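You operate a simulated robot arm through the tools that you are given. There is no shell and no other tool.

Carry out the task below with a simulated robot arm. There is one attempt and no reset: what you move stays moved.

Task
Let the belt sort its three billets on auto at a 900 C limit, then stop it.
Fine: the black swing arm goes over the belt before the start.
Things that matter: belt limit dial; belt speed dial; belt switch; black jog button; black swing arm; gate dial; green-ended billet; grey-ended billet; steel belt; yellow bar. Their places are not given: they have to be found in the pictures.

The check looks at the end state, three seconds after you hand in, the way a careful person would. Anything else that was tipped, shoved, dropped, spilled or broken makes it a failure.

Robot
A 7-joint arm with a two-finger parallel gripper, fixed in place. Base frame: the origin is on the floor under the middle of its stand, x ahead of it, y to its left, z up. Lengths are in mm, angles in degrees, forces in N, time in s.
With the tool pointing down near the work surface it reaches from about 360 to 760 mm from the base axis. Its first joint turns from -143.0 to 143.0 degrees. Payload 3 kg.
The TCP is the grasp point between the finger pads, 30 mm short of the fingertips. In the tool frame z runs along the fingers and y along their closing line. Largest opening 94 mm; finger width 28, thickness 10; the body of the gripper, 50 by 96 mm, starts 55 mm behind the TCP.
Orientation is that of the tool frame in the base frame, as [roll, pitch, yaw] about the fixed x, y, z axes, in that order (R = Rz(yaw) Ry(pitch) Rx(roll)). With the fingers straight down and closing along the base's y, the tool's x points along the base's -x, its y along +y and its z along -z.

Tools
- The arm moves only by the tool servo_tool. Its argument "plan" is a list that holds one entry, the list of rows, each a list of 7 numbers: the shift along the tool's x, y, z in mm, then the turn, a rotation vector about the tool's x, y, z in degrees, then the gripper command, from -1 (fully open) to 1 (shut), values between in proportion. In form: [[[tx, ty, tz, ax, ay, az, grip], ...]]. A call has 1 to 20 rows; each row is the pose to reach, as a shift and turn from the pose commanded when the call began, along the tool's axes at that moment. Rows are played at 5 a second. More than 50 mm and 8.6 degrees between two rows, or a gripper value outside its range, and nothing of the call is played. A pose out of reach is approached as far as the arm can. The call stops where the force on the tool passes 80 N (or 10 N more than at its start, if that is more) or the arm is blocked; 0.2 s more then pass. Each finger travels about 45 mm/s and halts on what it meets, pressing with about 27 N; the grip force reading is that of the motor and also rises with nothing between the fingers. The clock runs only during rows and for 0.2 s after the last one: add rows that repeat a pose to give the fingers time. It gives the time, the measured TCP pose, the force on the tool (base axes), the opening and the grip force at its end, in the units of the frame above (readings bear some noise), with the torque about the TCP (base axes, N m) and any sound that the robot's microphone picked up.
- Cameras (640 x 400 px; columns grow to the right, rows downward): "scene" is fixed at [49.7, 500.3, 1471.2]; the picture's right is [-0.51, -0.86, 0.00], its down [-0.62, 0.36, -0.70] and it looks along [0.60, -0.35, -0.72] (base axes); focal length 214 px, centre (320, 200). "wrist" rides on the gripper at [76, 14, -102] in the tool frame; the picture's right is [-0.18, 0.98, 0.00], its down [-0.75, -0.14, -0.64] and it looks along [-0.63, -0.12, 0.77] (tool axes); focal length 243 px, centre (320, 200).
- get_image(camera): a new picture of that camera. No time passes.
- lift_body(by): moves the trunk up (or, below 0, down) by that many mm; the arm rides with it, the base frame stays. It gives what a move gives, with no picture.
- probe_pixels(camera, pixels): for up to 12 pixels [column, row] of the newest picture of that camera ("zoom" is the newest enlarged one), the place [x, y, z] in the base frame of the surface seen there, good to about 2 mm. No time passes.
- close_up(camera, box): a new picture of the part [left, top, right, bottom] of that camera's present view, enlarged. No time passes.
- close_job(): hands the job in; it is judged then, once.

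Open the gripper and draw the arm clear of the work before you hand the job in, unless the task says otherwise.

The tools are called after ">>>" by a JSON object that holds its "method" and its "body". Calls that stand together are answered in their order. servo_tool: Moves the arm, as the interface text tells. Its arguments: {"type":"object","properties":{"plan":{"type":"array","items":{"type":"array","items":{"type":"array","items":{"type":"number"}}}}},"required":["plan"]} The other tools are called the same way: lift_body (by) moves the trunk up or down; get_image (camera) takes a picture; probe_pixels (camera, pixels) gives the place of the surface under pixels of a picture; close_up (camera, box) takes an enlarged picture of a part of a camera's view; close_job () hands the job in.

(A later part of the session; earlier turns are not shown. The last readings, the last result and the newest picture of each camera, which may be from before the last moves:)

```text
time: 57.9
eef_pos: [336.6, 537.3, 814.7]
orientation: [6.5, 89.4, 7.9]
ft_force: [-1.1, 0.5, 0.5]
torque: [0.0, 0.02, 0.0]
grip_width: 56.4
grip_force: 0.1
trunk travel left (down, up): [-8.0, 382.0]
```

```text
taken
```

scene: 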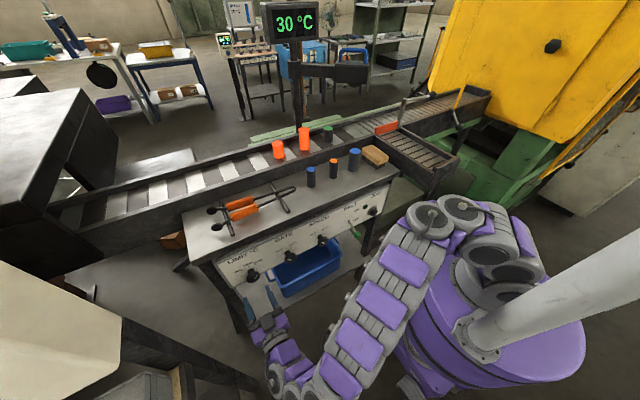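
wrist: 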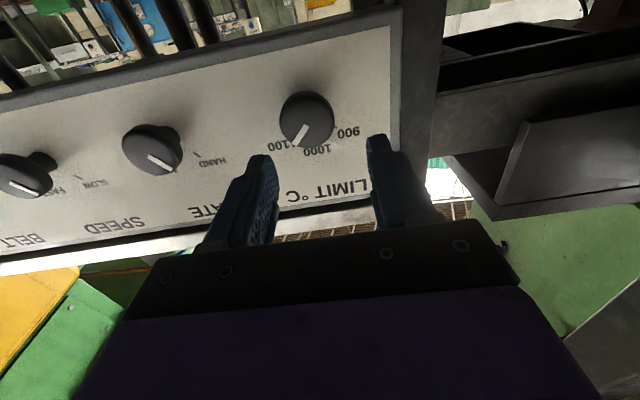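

Horizontal now. I probe the limit knob rim and pointer in this close wrist view (knob at px (307,118)).

>>> {"method": "probe_pixels", "body": {"camera": "wrist", "pixels": [[312, 118], [290, 118], [333, 118], [312, 98], [312, 140], [296, 140], [306, 126], [158, 150], [165, 160], [290, 148], [349, 131], [318, 150]]}}

>>> {"method": "close_up", "body": {"camera": "wrist", "box": [240, 60, 400, 180]}}

```text
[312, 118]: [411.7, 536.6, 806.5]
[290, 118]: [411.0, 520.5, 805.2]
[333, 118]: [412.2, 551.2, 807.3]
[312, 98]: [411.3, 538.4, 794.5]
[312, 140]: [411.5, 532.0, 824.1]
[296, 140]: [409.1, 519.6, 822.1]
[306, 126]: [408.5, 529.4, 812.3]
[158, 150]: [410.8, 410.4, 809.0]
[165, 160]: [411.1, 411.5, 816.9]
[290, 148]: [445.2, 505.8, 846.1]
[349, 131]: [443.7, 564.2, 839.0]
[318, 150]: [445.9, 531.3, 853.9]
```

```text
3.33 times, centred on (320, 120) of wrist
```

zoom: 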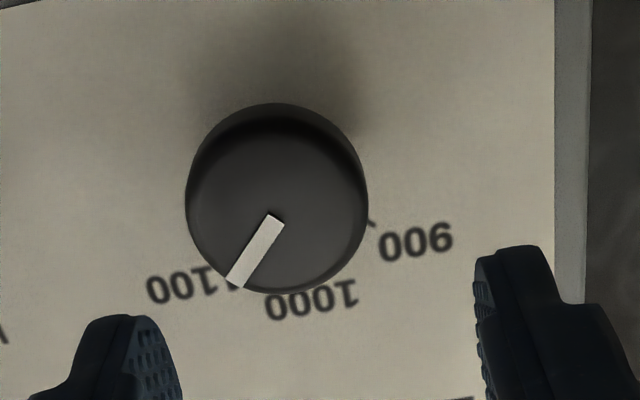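

The knob centre is confirmed at (530.5, 811). I advance onto it while pre-rolling the fingers +45°, then close on it.

>>> {"method": "servo_tool", "body": {"plan": [[[3.3, -4, 5, 0, 0, 7.5, -0.25], [6.6, -8, 10, 0, 0, 15, -0.25], [6.6, -8, 15, 0, 0, 22.5, -0.25], [6.6, -8.2, 30, 0, 0, 30, -0.25], [6.6, -8.4, 45, 0, 0, 37.5, -0.25], [6.6, -8.5, 60, 0, 0, 45, -0.25], [6.6, -8.5, 60, 0, 0, 45, 1], [6.6, -8.5, 60, 0, 0, 45, 1], [6.6, -8.5, 60, 0, 0, 45, 1]]]}}

>>> {"method": "get_image", "body": {"camera": "wrist"}}

```text
time: 59.2
eef_pos: [379.3, 554.4, 805.0]
orientation: [89.5, 49.3, 91.5]
ft_force: [-56.7, -20.9, 10.0]
torque: [-0.4, 0.32, -2.55]
grip_width: 62.4
grip_force: 3.4
out of reach, approached as far as the arm can: row 4, 5, 6
trunk travel left (down, up): [-8.0, 382.0]
stopped in row 6: the force on the tool passed its limit at 109 N (the readings are from after the stop); the commanded pose is now the measured one
```

```text
taken
```

wrist: 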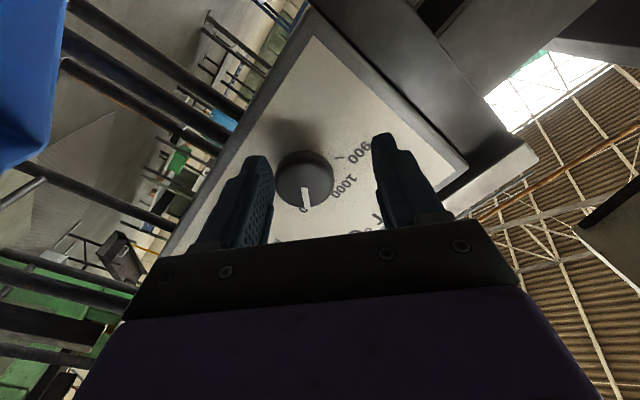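

The +45° roll ran out of reach and a finger touched the knob side. I back straight out 50 mm and roll back to neutral.

>>> {"method": "servo_tool", "body": {"plan": [[[0, 0, -25, 0, 0, 0, -0.25], [0, 0, -50, 0, 0, -7, -0.25], [0, 0, -50, 0, 0, -15, -0.25], [0, 0, -50, 0, 0, -22, -0.25], [0, 0, -50, 0, 0, -30, -0.25], [0, 0, -50, 0, 0, -37, -0.25], [0, 0, -50, 0, 0, -45, -0.25], [0, 0, -50, 0, 0, -45, -0.25]]]}}

>>> {"method": "get_image", "body": {"camera": "wrist"}}

>>> {"method": "get_image", "body": {"camera": "scene"}}

```text
time: 61.0
eef_pos: [337.0, 555.8, 798.4]
orientation: [-88.6, 85.3, -87.0]
ft_force: [-0.1, -0.1, -0.4]
torque: [-0.02, 0.0, 0.0]
grip_width: 58.6
grip_force: 0.1
out of reach, approached as far as the arm can: row 1
trunk travel left (down, up): [-8.0, 382.0]
```

```text
taken
```

wrist: 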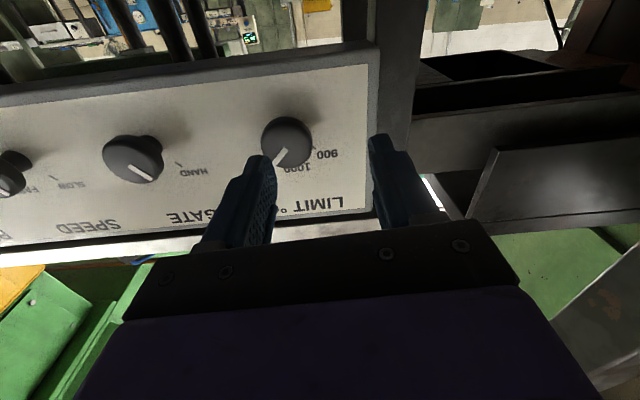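

```text
taken
```

scene: 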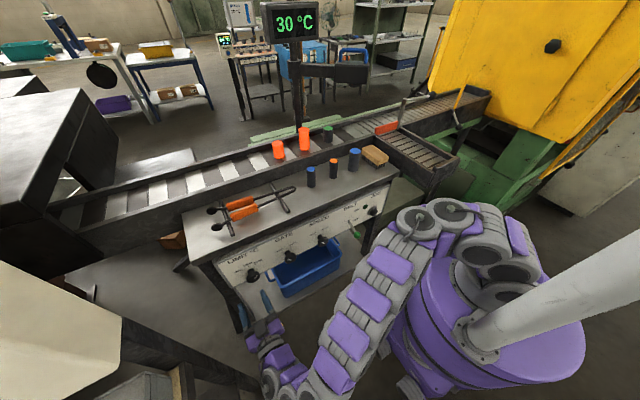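

Pointer is still on 1100. I approach the knob squarely at neutral roll, first sideways, then in.

>>> {"method": "servo_tool", "body": {"plan": [[[-5, -14, 5, 0, 0, 0, -0.25], [-10.3, -27.6, 10, 0, 0, 0, -0.25], [-10.3, -27.6, 15, 0, 0, 0, -0.25], [-10.3, -27.6, 30, 0, 0, 0, -0.25], [-10.3, -27.6, 45, 0, 0, 0, -0.25], [-10.3, -27.6, 60.3, 0, 0, 0, -0.25], [-10.3, -27.6, 60.3, 0, 0, 0, -0.25]]]}}

>>> {"method": "get_image", "body": {"camera": "wrist"}}

```text
time: 62.6
eef_pos: [397.5, 530.4, 814.9]
orientation: [-88.5, 85.6, -86.9]
ft_force: [0.8, 0.7, 0.2]
torque: [0.01, 0.0, 0.02]
grip_width: 58.7
grip_force: 0.0
trunk travel left (down, up): [-8.0, 382.0]
```

```text
taken
```

wrist: 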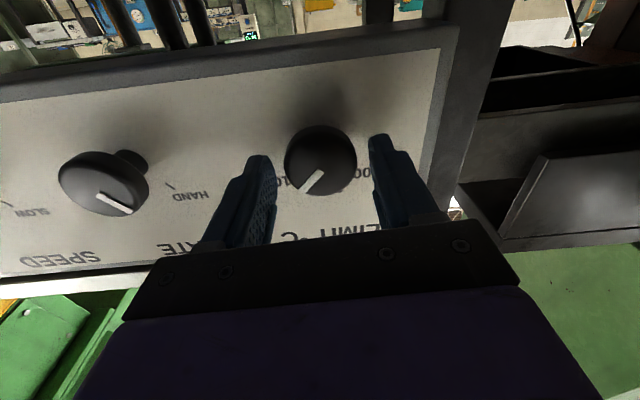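

Aligned around the knob without contact. I close on it and turn counter-clockwise, first 45°.

>>> {"method": "servo_tool", "body": {"plan": [[[4, 0, 0, 0, 0, 0, 0.2], [4, 0, 0, 0, 0, 0, 1], [4, 0, 0, 0, 0, 0, 1], [4, 0, 0, 0, 0, 0, 1], [4, 0, 0, 0, 0, -7.5, 1], [4, 0, 0, 0, 0, -15, 1], [4, 0, 0, 0, 0, -22.5, 1], [4, 0, 0, 0, 0, -30, 1], [4, 0, 0, 0, 0, -37.5, 1], [4, 0, 0, 0, 0, -45, 1]]]}}

>>> {"method": "get_image", "body": {"camera": "wrist"}}

```text
time: 64.8
eef_pos: [397.6, 530.4, 811.2]
orientation: [-89.6, 40.4, -87.9]
ft_force: [0.4, 9.7, 14.9]
torque: [0.03, -0.4, -0.03]
grip_width: 41.5
grip_force: 44.9
trunk travel left (down, up): [-8.0, 382.0]
```

```text
taken
```

wrist: 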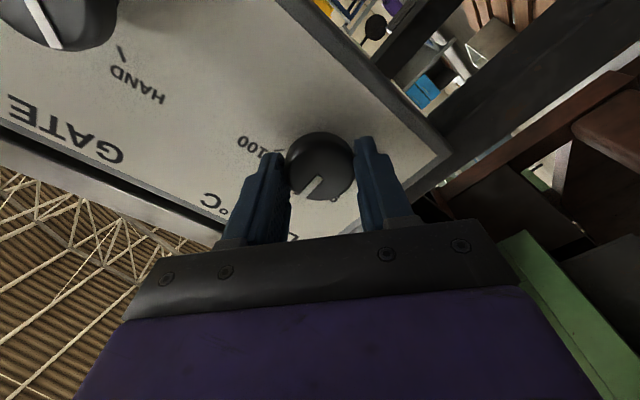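

The knob turned with the grip (pointer fixed relative to fingers). I turn the remaining 45°, then open.

>>> {"method": "servo_tool", "body": {"plan": [[[0, 0, 0, 0, 0, -7.5, 1], [0, 0, 0, 0, 0, -15, 1], [0, 0, 0, 0, 0, -22.5, 1], [0, 0, 0, 0, 0, -30, 1], [0, 0, 0, 0, 0, -37.5, 1], [0, 0, 0, 0, 0, -45, 1], [0, 0, 0, 0, 0, -46, 1]]]}}

>>> {"method": "get_image", "body": {"camera": "wrist"}}

>>> {"method": "close_up", "body": {"camera": "scene", "box": [215, 235, 345, 310]}}

```text
time: 66.4
eef_pos: [398.4, 529.2, 810.6]
orientation: [-89.9, -5.5, -88.3]
ft_force: [11.5, 9.4, 23.9]
torque: [0.38, 0.03, 0.24]
grip_width: 41.3
grip_force: 45.2
trunk travel left (down, up): [-8.0, 382.0]
```

```text
taken
```

wrist: 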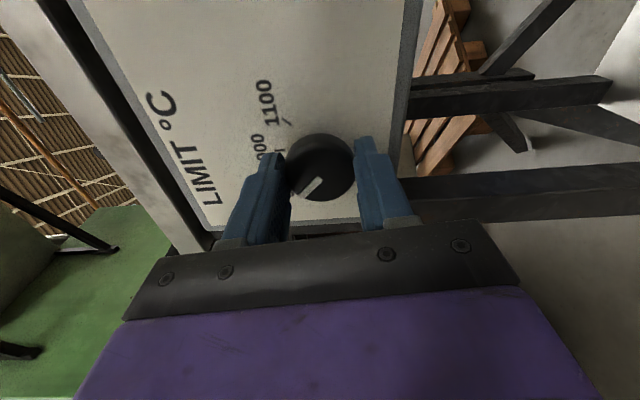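

```text
4.92 times, centred on (280, 272) of scene
```

zoom: 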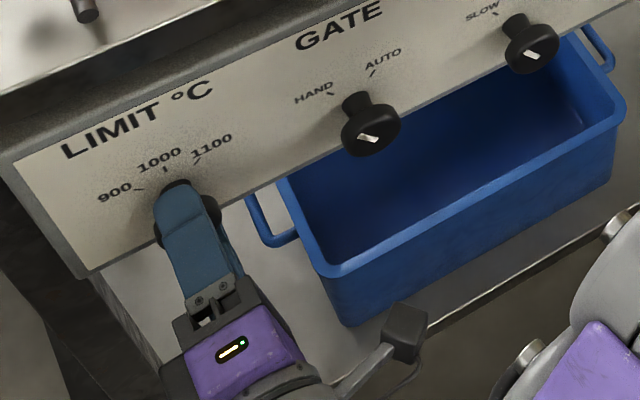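

The turn totals ~91°. I open and back off to verify, and probe the blue bin's top edge since the gripper passes above it.

>>> {"method": "servo_tool", "body": {"plan": [[[0, 0, 0, 0, 0, 0, 0.0], [0, 0, 0, 0, 0, 0, -0.25], [0, 0, -20, 0, 0, 0, -0.25], [0, 0, -45, 0, 0, 0, -0.25], [0, 0, -50, 0, 0, 0, -0.25]]]}}

>>> {"method": "get_image", "body": {"camera": "wrist"}}

>>> {"method": "get_image", "body": {"camera": "scene"}}

>>> {"method": "probe_pixels", "body": {"camera": "scene", "pixels": [[285, 292], [300, 296], [320, 280], [342, 265], [275, 270], [300, 275], [268, 277], [253, 275], [290, 256]]}}

>>> {"method": "close_up", "body": {"camera": "scene", "box": [225, 240, 305, 300]}}

```text
time: 67.6
eef_pos: [349.0, 526.2, 809.1]
orientation: [-89.8, -5.6, -88.2]
ft_force: [0.0, 0.1, 0.8]
torque: [-0.02, 0.0, -0.05]
grip_width: 58.8
grip_force: 0.1
trunk travel left (down, up): [-8.0, 382.0]
```

```text
taken
```

wrist: 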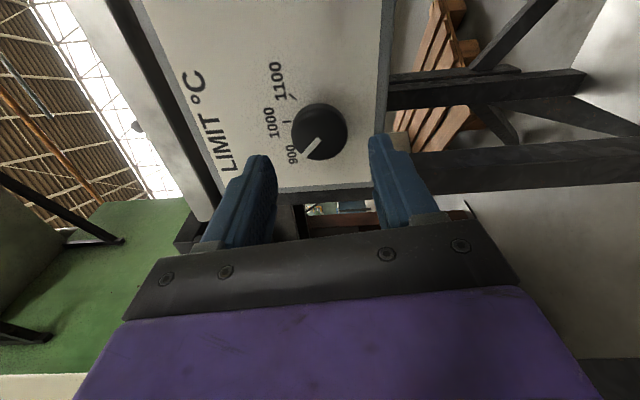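

```text
taken
```

scene: 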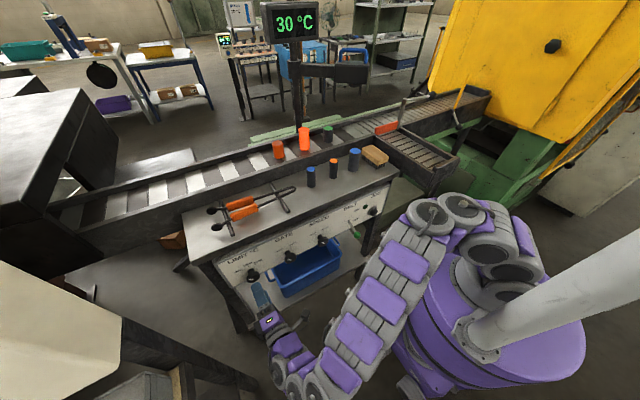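

```text
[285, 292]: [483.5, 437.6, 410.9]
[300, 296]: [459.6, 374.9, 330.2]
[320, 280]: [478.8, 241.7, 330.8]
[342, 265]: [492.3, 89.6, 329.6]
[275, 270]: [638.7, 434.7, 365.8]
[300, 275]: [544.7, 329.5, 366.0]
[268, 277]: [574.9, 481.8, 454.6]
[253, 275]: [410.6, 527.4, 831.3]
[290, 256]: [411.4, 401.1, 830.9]
```

```text
6.67 times, centred on (265, 270) of scene
```

zoom: 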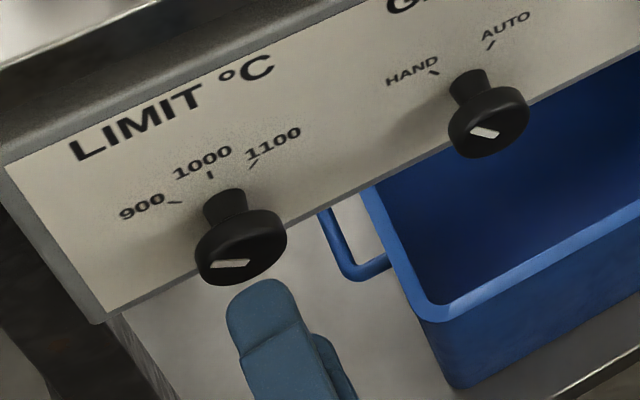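

The limit pointer is on 900. The left billet has dimmed further, so I move straight to the gate dial at y≈400.

>>> {"method": "servo_tool", "body": {"plan": [[[42, 3.7, 0, 0, 0, 0, -0.25], [84, 7.4, 0, 0, 0, 0, -0.25], [126, 11.1, 0, 0, 0, 0, -0.25], [126, 11.1, 15, 0, 0, 0, -0.25], [126, 11.1, 33, 0, 0, 0, -0.25], [126, 11.1, 49, 0, 0, 0, -0.25]]]}}

>>> {"method": "get_image", "body": {"camera": "wrist"}}

```text
time: 69.0
eef_pos: [401.2, 401.5, 811.9]
orientation: [-89.9, -5.5, -88.3]
ft_force: [0.0, 0.8, -1.1]
torque: [-0.02, 0.0, 0.01]
grip_width: 58.9
grip_force: 0.0
trunk travel left (down, up): [-8.0, 382.0]
```

```text
taken
```

wrist: 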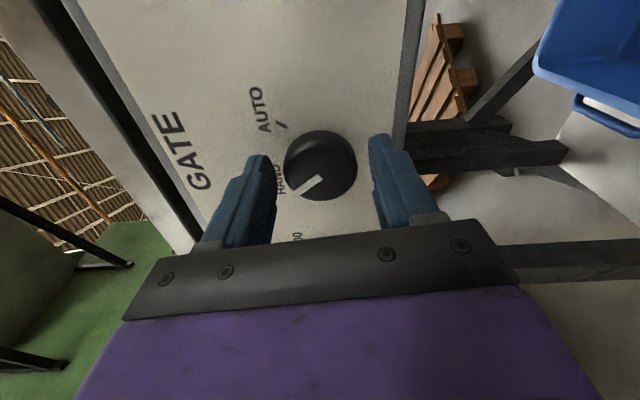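

Well aligned (401,401.5,812). I close on the gate knob and turn clockwise 72° toward AUTO.

>>> {"method": "servo_tool", "body": {"plan": [[[0, 0, 0, 0, 0, 0, 0.3], [0, 0, 0, 0, 0, 0, 1], [0, 0, 0, 0, 0, 0, 1], [0, 0, 0, 0, 0, 8, 1], [0, 0, 0, 0, 0, 16, 1], [0, 0, 0, 0, 0, 24, 1], [0, 0, 0, 0, 0, 32, 1], [0, 0, 0, 0, 0, 40, 1], [0, 0, 0, 0, 0, 48, 1], [0, 0, 0, 0, 0, 56, 1], [0, 0, 0, 0, 0, 64, 1], [0, 0, 0, 0, 0, 72, 1]]]}}

>>> {"method": "get_image", "body": {"camera": "wrist"}}

```text
time: 71.6
eef_pos: [401.0, 399.3, 811.9]
orientation: [-89.5, 66.7, -88.1]
ft_force: [16.1, -5.8, 24.4]
torque: [-0.81, -1.24, -0.86]
grip_width: 41.9
grip_force: 44.9
trunk travel left (down, up): [-8.0, 382.0]
```

```text
taken
```

wrist: 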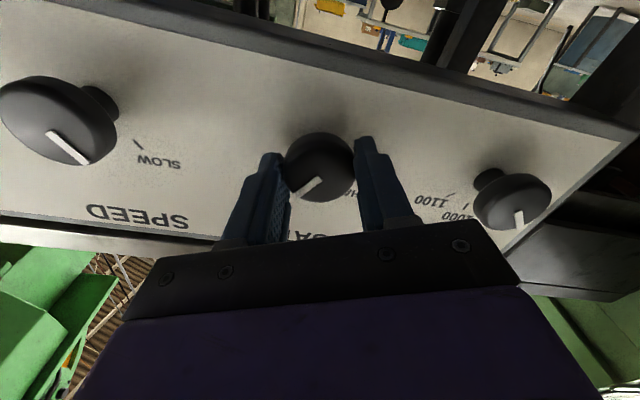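

Gate knob turned with the grip by 72°. I open, back off 65 mm, and travel with closed fingers to below the belt switch's green ball.

>>> {"method": "servo_tool", "body": {"plan": [[[0, 0, 0, 0, 0, 0, -0.25], [0, 0, 0, 0, 0, 0, -0.25], [0, 0, -30, 0, 0, 0, -0.25], [0, 0, -65, 0, 0, 0, -0.25], [23.3, -36.4, -65, 0, 0, 0, 0.3], [46.6, -72.8, -65, 0, 0, 0, 1], [70, -109.2, -65, 0, 0, 0, 1], [93.3, -145.6, -65, 0, 0, 0, 1], [116.6, -182, -65, 0, 0, 0, 1], [140, -218.4, -65, 0, 0, 0, 1], [140, -218.4, -65, 0, 0, 0, 1]]]}}

>>> {"method": "get_image", "body": {"camera": "wrist"}}

>>> {"method": "get_image", "body": {"camera": "scene"}}

>>> {"method": "close_up", "body": {"camera": "scene", "box": [225, 220, 345, 300]}}

```text
time: 73.8
eef_pos: [315.1, 116.2, 812.1]
orientation: [-93.7, 73.1, -112.5]
ft_force: [-0.6, 0.1, -0.3]
torque: [0.0, -0.01, -0.04]
grip_width: 0.0
grip_force: 26.7
out of reach, approached as far as the arm can: row 7, 8, 9, 10, 11
trunk travel left (down, up): [-8.0, 382.0]
stopped in row 11: the arm was blocked; the commanded pose is now the measured one
```

```text
taken
```

wrist: 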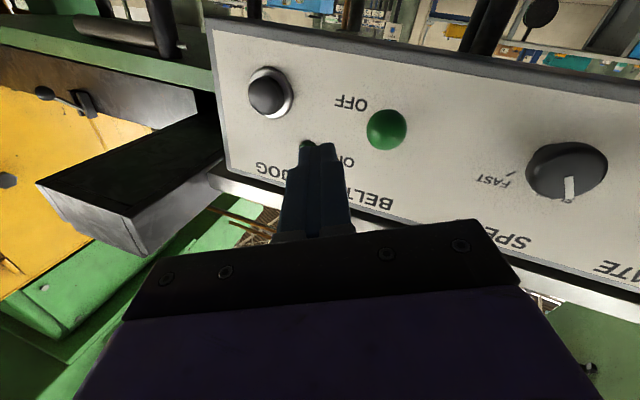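

```text
taken
```

scene: 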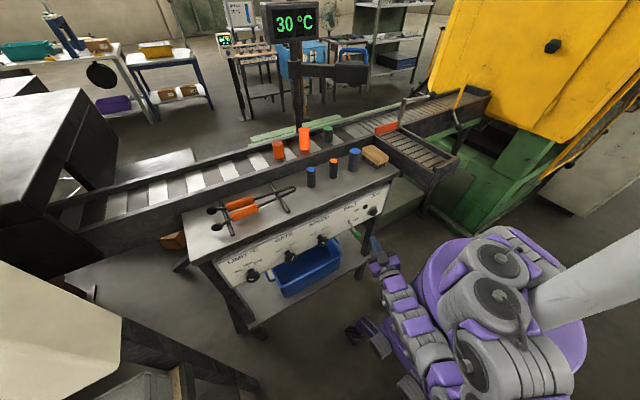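

```text
5.00 times, centred on (285, 260) of scene
```

zoom: 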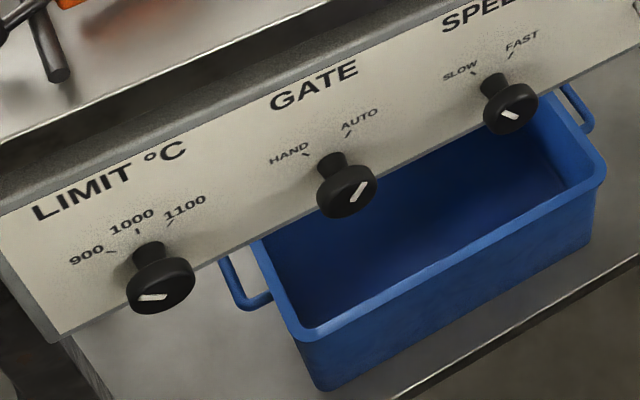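

Limit shows 900, gate AUTO, speed SLOW. Horizontal pointing is too close to the body for the switch, so I swing the tool to point straight down above the switch at about (370,143,930).

>>> {"method": "servo_tool", "body": {"plan": [[[-11.5, 0.6, 3.7, -2.5, 7.7, -0.15, 0.6], [-23, 1.3, 7.5, -5, 15.4, -0.3, 0.2], [-34.4, 1.9, 11.2, -7.4, 23.1, -0.45, -0.2], [-46, 2.6, 14.9, -9.9, 30.8, -0.6, -0.3], [-57.4, 3.2, 18.6, -12.4, 38.5, -0.7, -0.3], [-69, 3.9, 22.4, -14.9, 46.1, -0.9, -0.3], [-80.4, 4.5, 26.1, -17.4, 53.8, -1, -0.3], [-92, 5.2, 29.8, -19.9, 61.5, -1.2, -0.3], [-103.3, 5.8, 33.5, -22.3, 69.2, -1.3, -0.3], [-114.8, 6.5, 37.3, -24.8, 76.9, -1.5, -0.3], [-126.3, 7.1, 41, -27.3, 84.6, -1.6, -0.3], [-126.3, 7.1, 41, -27.3, 84.6, -1.6, -0.3]]]}}

>>> {"method": "get_image", "body": {"camera": "wrist"}}

>>> {"method": "get_image", "body": {"camera": "scene"}}

```text
time: 75.3
eef_pos: [416.2, 136.1, 857.8]
orientation: [-143.3, 36.1, -155.7]
ft_force: [-169.1, 59.7, -183.0]
torque: [2.49, 10.82, 0.46]
grip_width: 59.6
grip_force: 0.0
out of reach, approached as far as the arm can: row 1, 2, 3, 4, 5, 6, 7
trunk travel left (down, up): [-8.0, 382.0]
stopped in row 7: the force on the tool passed its limit at 233 N (the readings are from after the stop); the commanded pose is now the measured one
```

```text
taken
```

wrist: 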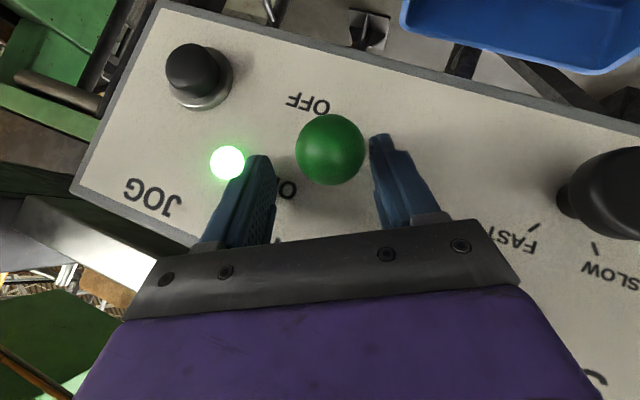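

```text
taken
```

scene: 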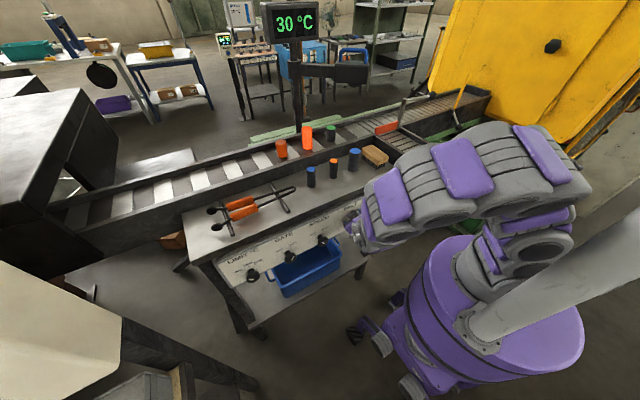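

The arm jumped and struck the panel; the ON lamp is lit and the billets have begun moving, so the switch was pushed to ON. I back off gently along the tool axis (the lever lies between the open fingers).

>>> {"method": "servo_tool", "body": {"plan": [[[0, 0, -15, 0, 0, 0, -0.3], [0, 0, -30, 0, 0, 0, -0.3], [0, 0, -45, 0, 0, 0, -0.3], [0, 0, -60, 0, 0, 0, -0.3]]]}}

>>> {"method": "get_image", "body": {"camera": "wrist"}}

>>> {"method": "get_image", "body": {"camera": "scene"}}

```text
time: 75.7
eef_pos: [412.6, 156.9, 868.5]
orientation: [-139.5, 38.9, -155.3]
ft_force: [-30.5, -29.5, -15.8]
torque: [-1.51, 1.94, -1.49]
grip_width: 46.5
grip_force: 0.1
out of reach, approached as far as the arm can: row 1
trunk travel left (down, up): [-8.0, 382.0]
stopped in row 1: the arm was blocked; the commanded pose is now the measured one
```

```text
taken
```

wrist: 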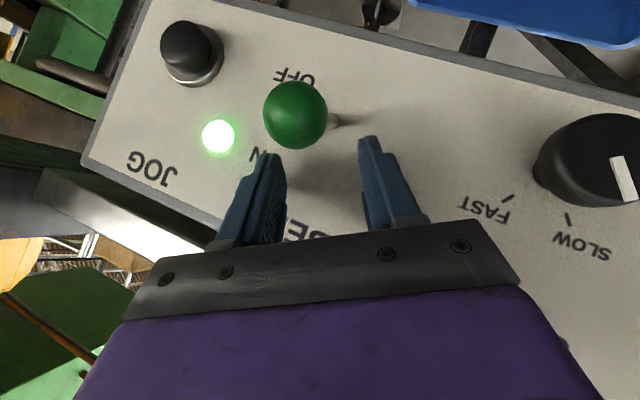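

```text
taken
```

scene: 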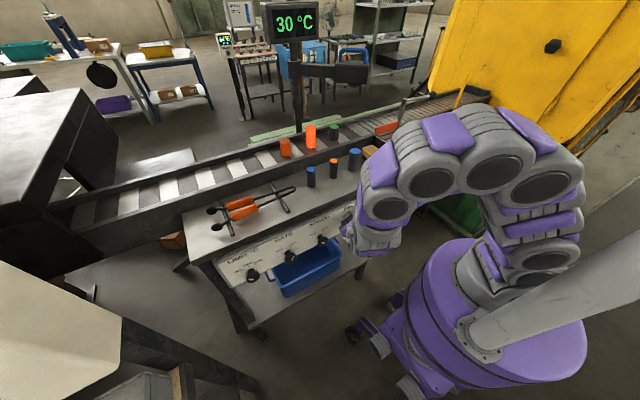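

Arm blocked again; forces are lower now (≈30 N). I zoom in to see what the arm's links are touching near the table's right end.

>>> {"method": "close_up", "body": {"camera": "scene", "box": [310, 110, 470, 270]}}

>>> {"method": "probe_pixels", "body": {"camera": "scene", "pixels": [[390, 205], [380, 170], [370, 215], [365, 240], [350, 235], [400, 150], [430, 180], [385, 240], [374, 148], [354, 153], [450, 140], [545, 185]]}}

```text
2.50 times, centred on (390, 190) of scene
```

zoom: 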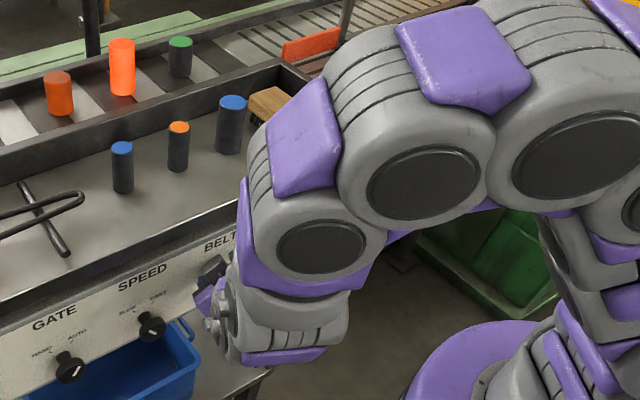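

```text
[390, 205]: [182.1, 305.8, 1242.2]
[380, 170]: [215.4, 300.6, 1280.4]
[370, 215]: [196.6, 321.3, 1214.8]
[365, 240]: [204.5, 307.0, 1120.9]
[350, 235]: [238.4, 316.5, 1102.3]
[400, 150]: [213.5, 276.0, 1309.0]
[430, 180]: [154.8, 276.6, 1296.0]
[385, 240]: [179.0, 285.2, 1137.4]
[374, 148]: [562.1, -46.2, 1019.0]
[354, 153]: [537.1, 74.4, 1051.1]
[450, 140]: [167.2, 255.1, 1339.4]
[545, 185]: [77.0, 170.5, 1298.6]
```

The links are high above and clear of the table items. I probe the table's front lip (zoom px (120,245)–(200,215)) and the switch ball before choosing an exit direction.

>>> {"method": "probe_pixels", "body": {"camera": "zoom", "pixels": [[120, 252], [120, 258], [120, 262], [120, 268], [180, 226], [180, 232], [200, 218], [60, 280], [205, 295], [215, 265], [225, 310], [210, 320]]}}

>>> {"method": "probe_pixels", "body": {"camera": "wrist", "pixels": [[295, 110], [310, 95], [335, 118], [262, 160], [270, 200], [372, 142], [380, 190], [218, 135], [190, 50], [350, 180]]}}

```text
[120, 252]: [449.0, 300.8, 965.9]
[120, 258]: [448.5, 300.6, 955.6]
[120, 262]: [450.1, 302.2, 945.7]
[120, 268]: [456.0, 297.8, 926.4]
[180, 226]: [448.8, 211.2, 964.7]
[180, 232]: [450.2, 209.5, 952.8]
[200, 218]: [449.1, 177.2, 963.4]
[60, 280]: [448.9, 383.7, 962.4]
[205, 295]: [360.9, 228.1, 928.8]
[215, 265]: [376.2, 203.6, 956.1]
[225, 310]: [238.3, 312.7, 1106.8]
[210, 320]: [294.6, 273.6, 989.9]
```

```text
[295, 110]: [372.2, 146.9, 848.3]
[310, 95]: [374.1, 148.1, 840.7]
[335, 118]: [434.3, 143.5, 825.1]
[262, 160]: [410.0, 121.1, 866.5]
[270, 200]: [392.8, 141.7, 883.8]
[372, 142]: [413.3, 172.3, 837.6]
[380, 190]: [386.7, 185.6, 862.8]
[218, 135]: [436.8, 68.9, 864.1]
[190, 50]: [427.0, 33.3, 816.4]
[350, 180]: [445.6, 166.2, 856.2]
```

The table edge (x≈449) is behind the panel face (444), so going straight up is free; the ball is up (z≈848, ON) and below the fingers. I raise the trunk 100 mm to draw clear.

>>> {"method": "lift_body", "body": {"by": 100}}

>>> {"method": "get_image", "body": {"camera": "scene"}}

>>> {"method": "get_image", "body": {"camera": "wrist"}}

```text
time: 76.2
eef_pos: [392.8, 140.5, 865.7]
orientation: [-148.6, 37.3, -165.8]
ft_force: [-82.2, 1.3, -63.1]
torque: [-1.34, -6.87, 1.83]
grip_width: 61.9
grip_force: 0.0
trunk travel left (down, up): [-22.0, 368.0]
stopped: the force on the tool passed its limit at 94 N (the readings are from after the stop); the commanded pose is now the measured one
```

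```text
taken
```

scene: 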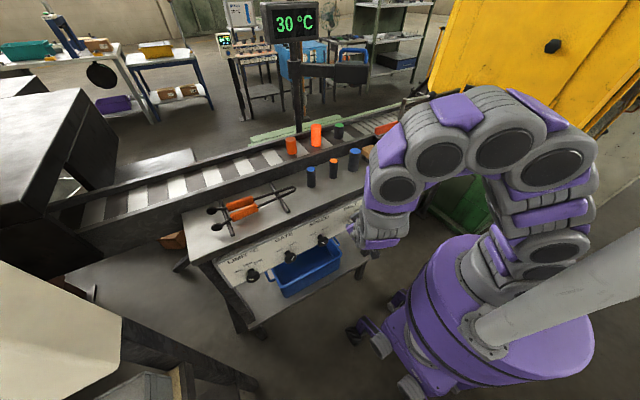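

```text
taken
```

wrist: 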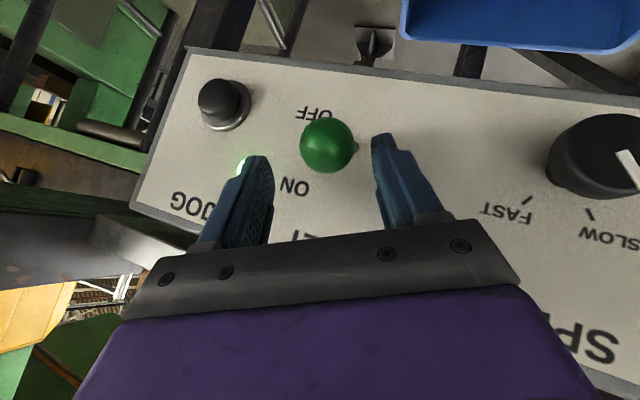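

The arm sprang back 20 mm off the panel. I hold still for two rows to let it settle and read the forces.

>>> {"method": "servo_tool", "body": {"plan": [[[0, 0, 0, 0, 0, 0, -0.3], [0, 0, 0, 0, 0, 0, -0.3]]]}}

>>> {"method": "get_image", "body": {"camera": "wrist"}}

>>> {"method": "get_image", "body": {"camera": "scene"}}

```text
time: 76.5
eef_pos: [410.9, 163.9, 881.0]
orientation: [-140.5, 39.7, -155.8]
ft_force: [-30.4, -22.3, -0.5]
torque: [-0.54, 0.41, 0.22]
grip_width: 56.7
grip_force: 0.1
trunk travel left (down, up): [-22.0, 368.0]
stopped in row 1: the arm was blocked; the commanded pose is now the measured one
```

```text
taken
```

wrist: 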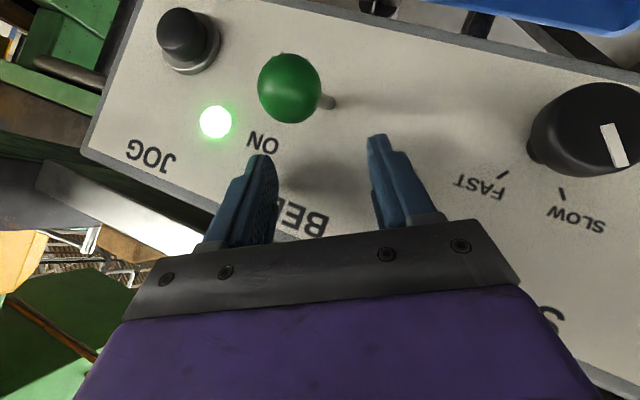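

```text
taken
```

scene: 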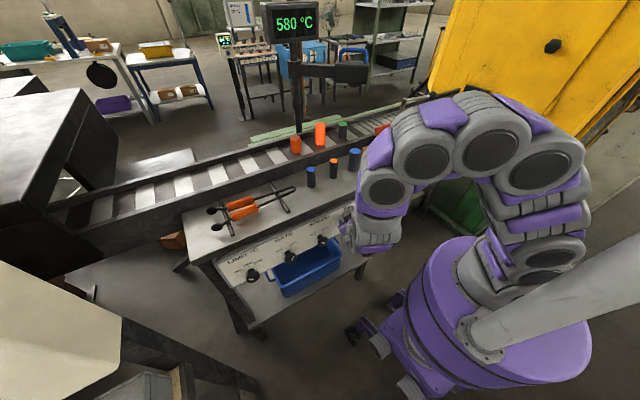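

The display reads 580 °C as the green-ended billet passes the sensor: the belt is sorting. I try to draw the hand back and up from the panel.

>>> {"method": "servo_tool", "body": {"plan": [[[0.9, -8.2, -19.5, 0, 0, 0, -0.3], [1.8, -16.5, -39, 0, 0, 0, -0.3], [-3, -25, -55, 0, 0, 0, -0.3], [-6.9, -32, -67.4, 0, 0, 0, -0.3]]]}}

>>> {"method": "get_image", "body": {"camera": "scene"}}

>>> {"method": "get_image", "body": {"camera": "wrist"}}

```text
time: 77.5
eef_pos: [395.5, 179.3, 918.0]
orientation: [-141.7, 40.0, -157.0]
ft_force: [0.5, -0.4, 0.0]
torque: [0.02, 0.0, 0.02]
grip_width: 61.0
grip_force: 0.0
out of reach, approached as far as the arm can: row 1, 2, 3, 4
trunk travel left (down, up): [-22.0, 368.0]
```

```text
taken
```

scene: 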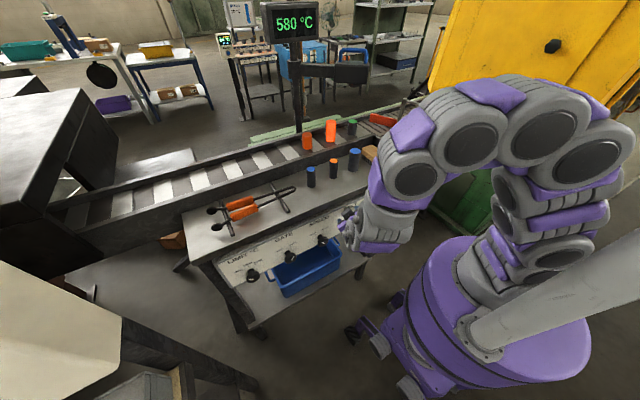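

```text
taken
```

wrist: 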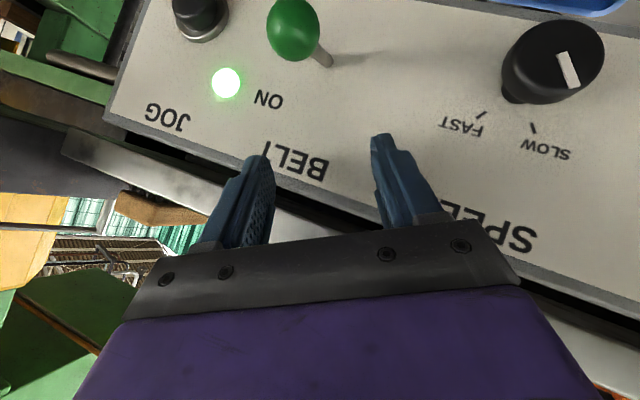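

Free of contact now (0 N); gate is working and the belt runs. I raise the trunk 110 mm before re-orienting the tool above the table edge level.

>>> {"method": "lift_body", "body": {"by": 110}}

>>> {"method": "get_image", "body": {"camera": "scene"}}

```text
time: 79.0
eef_pos: [394.8, 178.9, 1027.9]
orientation: [-141.7, 40.0, -157.2]
ft_force: [-0.4, -0.2, -0.9]
torque: [0.0, -0.02, -0.02]
grip_width: 61.1
grip_force: 0.0
trunk travel left (down, up): [-132.0, 258.0]
```

```text
taken
```

scene: 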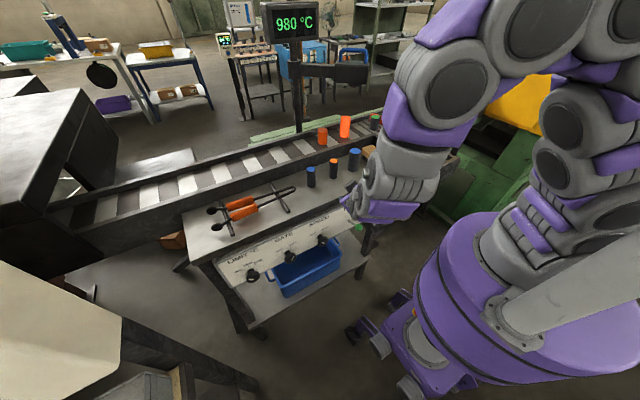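

The middle billet reads 980 °C under the sensor. I now rotate the tool to point straight down while rising to about (375,150,1090).

>>> {"method": "servo_tool", "body": {"plan": [[[-2.3, -7.9, -5.6, -4, 6.4, 1.1, 0.2], [-4.5, -15.8, -11.3, -8.1, 12.9, 2.3, 0.6], [-6.8, -23.7, -16.9, -12.1, 19.3, 3.4, 1], [-9, -31.5, -22.5, -16.2, 25.7, 4.6, 1], [-11.3, -39.4, -28.1, -20.2, 32.1, 5.7, 1], [-13.5, -47.3, -33.8, -24.3, 38.6, 6.9, 1], [-15.8, -55.2, -39.4, -28.3, 45, 8, 1]]]}}

>>> {"method": "get_image", "body": {"camera": "scene"}}

>>> {"method": "get_image", "body": {"camera": "wrist"}}

```text
time: 80.6
eef_pos: [375.3, 150.3, 1087.8]
orientation: [179.8, -0.1, 180.0]
ft_force: [0.0, 0.6, 0.3]
torque: [0.01, 0.02, 0.0]
grip_width: 0.0
grip_force: 27.2
trunk travel left (down, up): [-132.0, 258.0]
```

```text
taken
```

scene: 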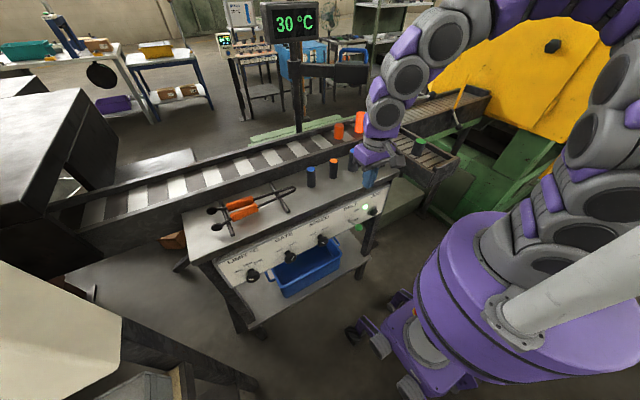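

```text
taken
```

wrist: 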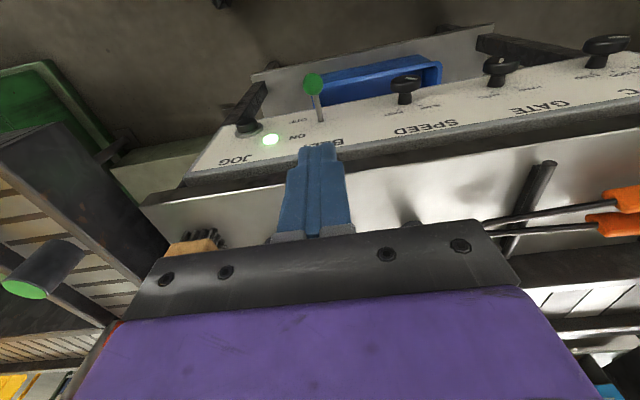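

The green-ended billet is in the side chute (px (420,147)). I lower the trunk 130 mm, hovering above the switch while watching the sort.

>>> {"method": "lift_body", "body": {"by": -130}}

>>> {"method": "get_image", "body": {"camera": "scene"}}

>>> {"method": "get_image", "body": {"camera": "wrist"}}

```text
time: 82.1
eef_pos: [374.3, 151.8, 957.5]
orientation: [179.9, 0.0, 179.9]
ft_force: [0.3, -0.5, -0.8]
torque: [-0.01, 0.02, 0.02]
grip_width: 0.0
grip_force: 27.2
trunk travel left (down, up): [-2.0, 388.0]
```

```text
taken
```

scene: 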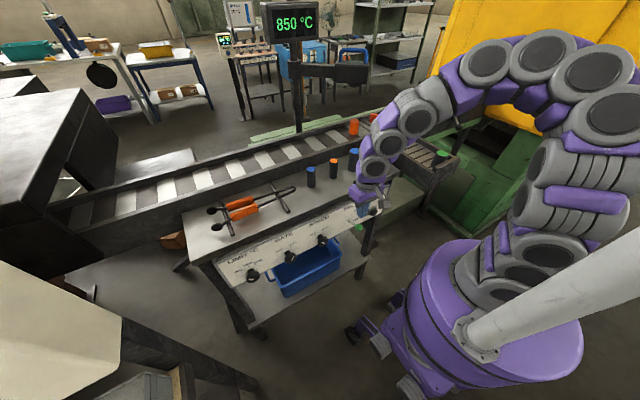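

```text
taken
```

wrist: 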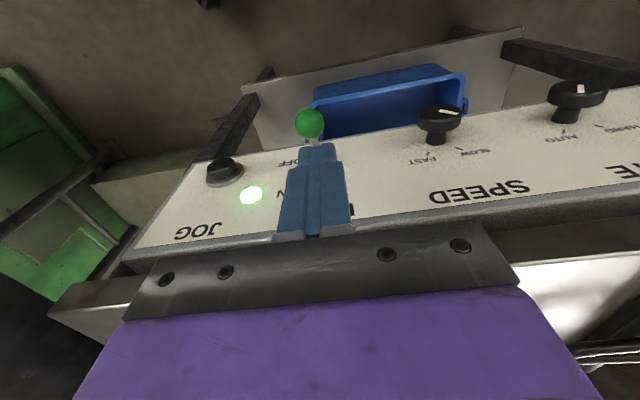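

The last billet reads 850 °C. I move the closed fingers to just above the switch ball and keep watching.

>>> {"method": "servo_tool", "body": {"plan": [[[-6, -3, 20, 0, 0, 0, 1], [-12, -6, 45, 0, 0, 0, 1], [-12, -6, 50, 0, 0, 0, 1]]]}}

>>> {"method": "get_image", "body": {"camera": "scene"}}

>>> {"method": "close_up", "body": {"camera": "scene", "box": [330, 70, 500, 180]}}

>>> {"method": "get_image", "body": {"camera": "wrist"}}

```text
time: 82.9
eef_pos: [386.3, 146.5, 909.0]
orientation: [179.8, 0.0, 179.9]
ft_force: [0.4, 0.5, 0.8]
torque: [-0.02, -0.01, -0.02]
grip_width: 0.0
grip_force: 27.1
trunk travel left (down, up): [-2.0, 388.0]
```

```text
taken
```

scene: 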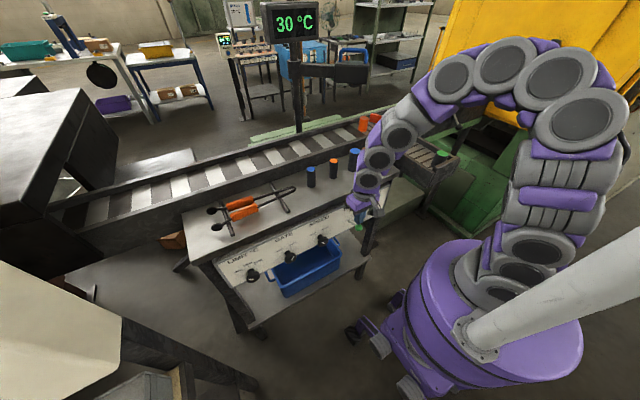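

```text
3.64 times, centred on (415, 125) of scene
```

zoom: 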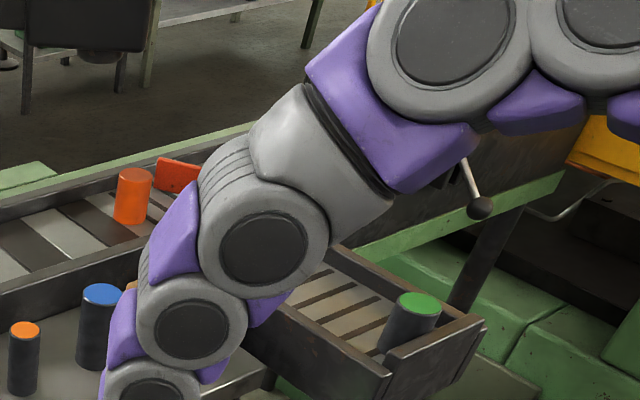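

```text
taken
```

wrist: 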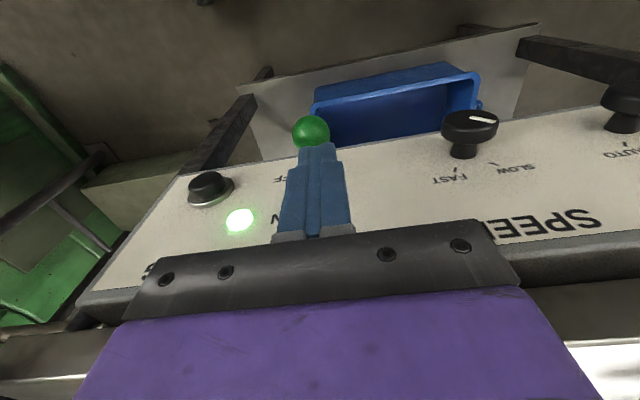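

The last billet is arriving at the opened gate. I hover one more second and look again.

>>> {"method": "servo_tool", "body": {"plan": [[[0, 0, 0, 0, 0, 0, 1], [0, 0, 0, 0, 0, 0, 1], [0, 0, 0, 0, 0, 0, 1], [0, 0, 0, 0, 0, 0, 1], [0, 0, 0, 0, 0, 0, 1], [0, 0, 0, 0, 0, 0, 1], [0, 0, 0, 0, 0, 0, 1], [0, 0, 0, 0, 0, 0, 1]]]}}

>>> {"method": "close_up", "body": {"camera": "scene", "box": [330, 70, 500, 180]}}

>>> {"method": "get_image", "body": {"camera": "scene"}}

```text
time: 84.7
eef_pos: [386.9, 145.7, 908.4]
orientation: [179.9, 0.0, 179.9]
ft_force: [1.3, 0.1, -0.4]
torque: [-0.02, 0.0, 0.01]
grip_width: 0.0
grip_force: 27.7
trunk travel left (down, up): [-2.0, 388.0]
```

```text
3.64 times, centred on (415, 125) of scene
```

zoom: 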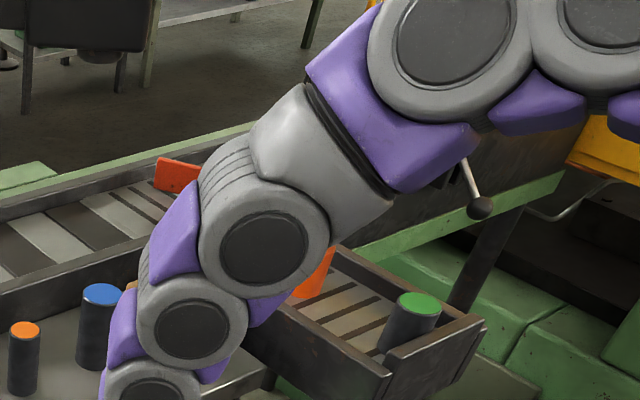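

```text
taken
```

scene: 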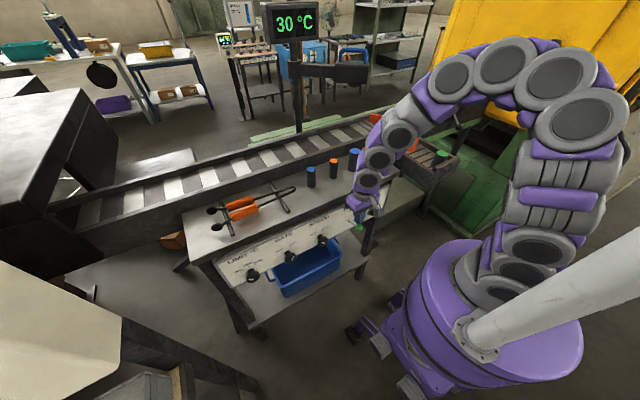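

The last billet has entered the side chute (orange at zoom px (318,275)). I wait with the belt running for the hot billet to reach the main line's end, hovering meanwhile.

>>> {"method": "servo_tool", "body": {"plan": [[[0, 0, 0, 0, 0, 0, 1], [0, 0, 0, 0, 0, 0, 1], [0, 0, 0, 0, 0, 0, 1], [0, 0, 0, 0, 0, 0, 1], [0, 0, 0, 0, 0, 0, 1], [0, 0, 0, 0, 0, 0, 1], [0, 0, 0, 0, 0, 0, 1], [0, 0, 0, 0, 0, 0, 1], [0, 0, 0, 0, 0, 0, 1], [0, 0, 0, 0, 0, 0, 1], [0, 0, 0, 0, 0, 0, 1], [0, 0, 0, 0, 0, 0, 1], [0, 0, 0, 0, 0, 0, 1], [0, 0, 0, 0, 0, 0, 1], [0, 0, 0, 0, 0, 0, 1]]]}}

>>> {"method": "close_up", "body": {"camera": "scene", "box": [330, 70, 500, 180]}}

```text
time: 87.9
eef_pos: [387.9, 146.4, 908.6]
orientation: [179.9, 0.0, -180.0]
ft_force: [0.1, 0.6, 0.3]
torque: [0.01, 0.02, 0.0]
grip_width: 0.0
grip_force: 26.9
trunk travel left (down, up): [-2.0, 388.0]
```

```text
3.64 times, centred on (415, 125) of scene
```

zoom: 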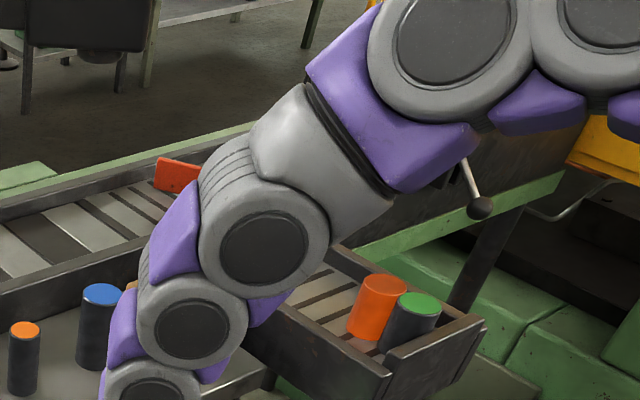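

Both cooler billets stand at the side chute's end. I keep the belt running for the hot one to reach the main end (about 10 s more at ~47 mm/s).

>>> {"method": "servo_tool", "body": {"plan": [[[0, 0, 0, 0, 0, 0, 1], [0, 0, 0, 0, 0, 0, 1], [0, 0, 0, 0, 0, 0, 1], [0, 0, 0, 0, 0, 0, 1], [0, 0, 0, 0, 0, 0, 1], [0, 0, 0, 0, 0, 0, 1], [0, 0, 0, 0, 0, 0, 1], [0, 0, 0, 0, 0, 0, 1], [0, 0, 0, 0, 0, 0, 1], [0, 0, 0, 0, 0, 0, 1], [0, 0, 0, 0, 0, 0, 1], [0, 0, 0, 0, 0, 0, 1], [0, 0, 0, 0, 0, 0, 1], [0, 0, 0, 0, 0, 0, 1], [0, 0, 0, 0, 0, 0, 1], [0, 0, 0, 0, 0, 0, 1], [0, 0, 0, 0, 0, 0, 1], [0, 0, 0, 0, 0, 0, 1], [0, 0, 0, 0, 0, 0, 1], [0, 0, 0, 0, 0, 0, 1]]]}}

>>> {"method": "get_image", "body": {"camera": "scene"}}

>>> {"method": "close_up", "body": {"camera": "scene", "box": [330, 70, 500, 180]}}

>>> {"method": "get_image", "body": {"camera": "wrist"}}

```text
time: 92.1
eef_pos: [386.7, 145.4, 908.1]
orientation: [179.9, 0.0, 179.9]
ft_force: [0.1, -0.3, -1.1]
torque: [-0.01, -0.01, -0.03]
grip_width: 0.0
grip_force: 27.1
trunk travel left (down, up): [-2.0, 388.0]
```

```text
taken
```

scene: 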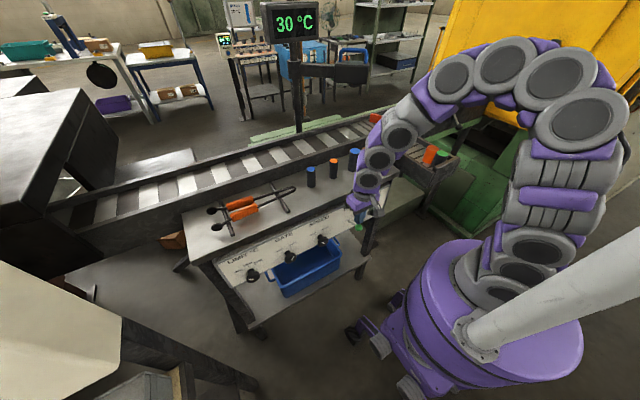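

```text
3.64 times, centred on (415, 125) of scene
```

zoom: 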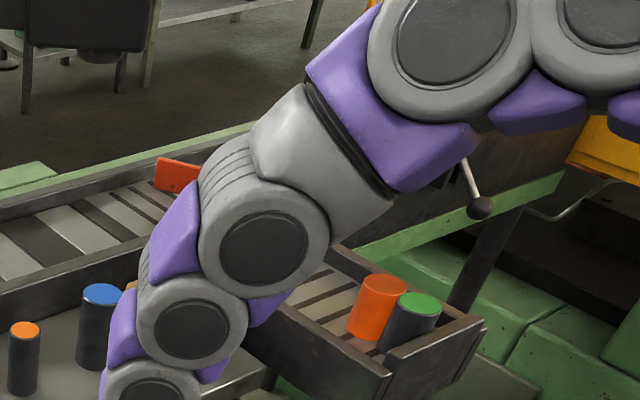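

```text
taken
```

wrist: 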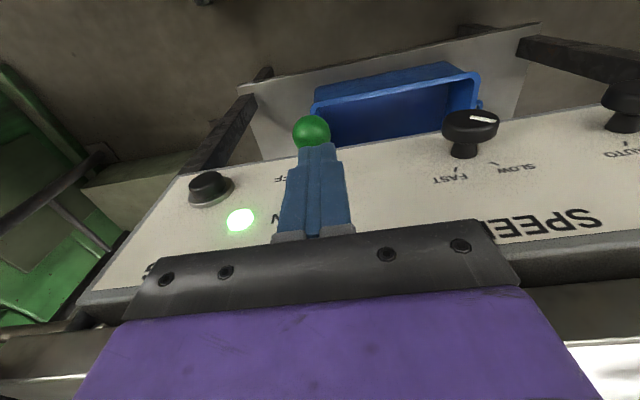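

The chute billets are stable. I probe the ball position for the press while waiting.

>>> {"method": "probe_pixels", "body": {"camera": "wrist", "pixels": [[311, 130], [311, 120], [300, 130], [322, 130], [311, 140], [316, 148]]}}

>>> {"method": "servo_tool", "body": {"plan": [[[0, 0, 0, 0, 0, 0, 1], [0, 0, 0, 0, 0, 0, 1], [0, 0, 0, 0, 0, 0, 1], [0, 0, 0, 0, 0, 0, 1], [0, 0, 0, 0, 0, 0, 1], [0, 0, 0, 0, 0, 0, 1], [0, 0, 0, 0, 0, 0, 1], [0, 0, 0, 0, 0, 0, 1], [0, 0, 0, 0, 0, 0, 1], [0, 0, 0, 0, 0, 0, 1], [0, 0, 0, 0, 0, 0, 1], [0, 0, 0, 0, 0, 0, 1], [0, 0, 0, 0, 0, 0, 1], [0, 0, 0, 0, 0, 0, 1], [0, 0, 0, 0, 0, 0, 1], [0, 0, 0, 0, 0, 0, 1], [0, 0, 0, 0, 0, 0, 1], [0, 0, 0, 0, 0, 0, 1], [0, 0, 0, 0, 0, 0, 1], [0, 0, 0, 0, 0, 0, 1]]]}}

>>> {"method": "close_up", "body": {"camera": "scene", "box": [330, 70, 500, 180]}}

```text
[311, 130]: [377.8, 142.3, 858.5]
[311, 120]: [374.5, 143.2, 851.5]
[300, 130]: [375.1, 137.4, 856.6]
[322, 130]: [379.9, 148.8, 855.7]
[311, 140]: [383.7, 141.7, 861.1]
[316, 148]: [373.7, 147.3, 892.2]
```

```text
time: 96.3
eef_pos: [386.8, 145.8, 907.9]
orientation: [179.9, 0.0, 179.8]
ft_force: [-0.4, 0.3, -0.4]
torque: [0.02, -0.05, 0.01]
grip_width: 0.1
grip_force: 26.8
trunk travel left (down, up): [-2.0, 388.0]
```

```text
3.64 times, centred on (415, 125) of scene
```

zoom: 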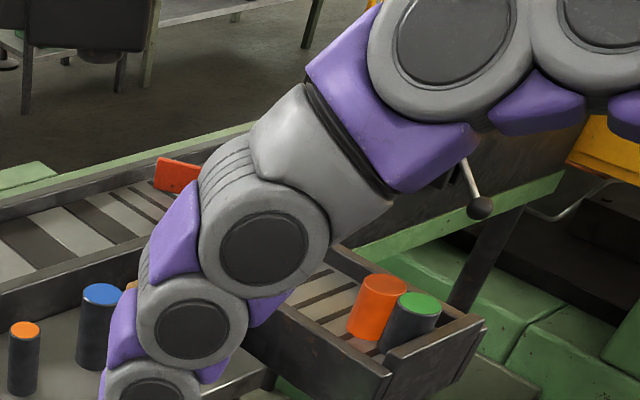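

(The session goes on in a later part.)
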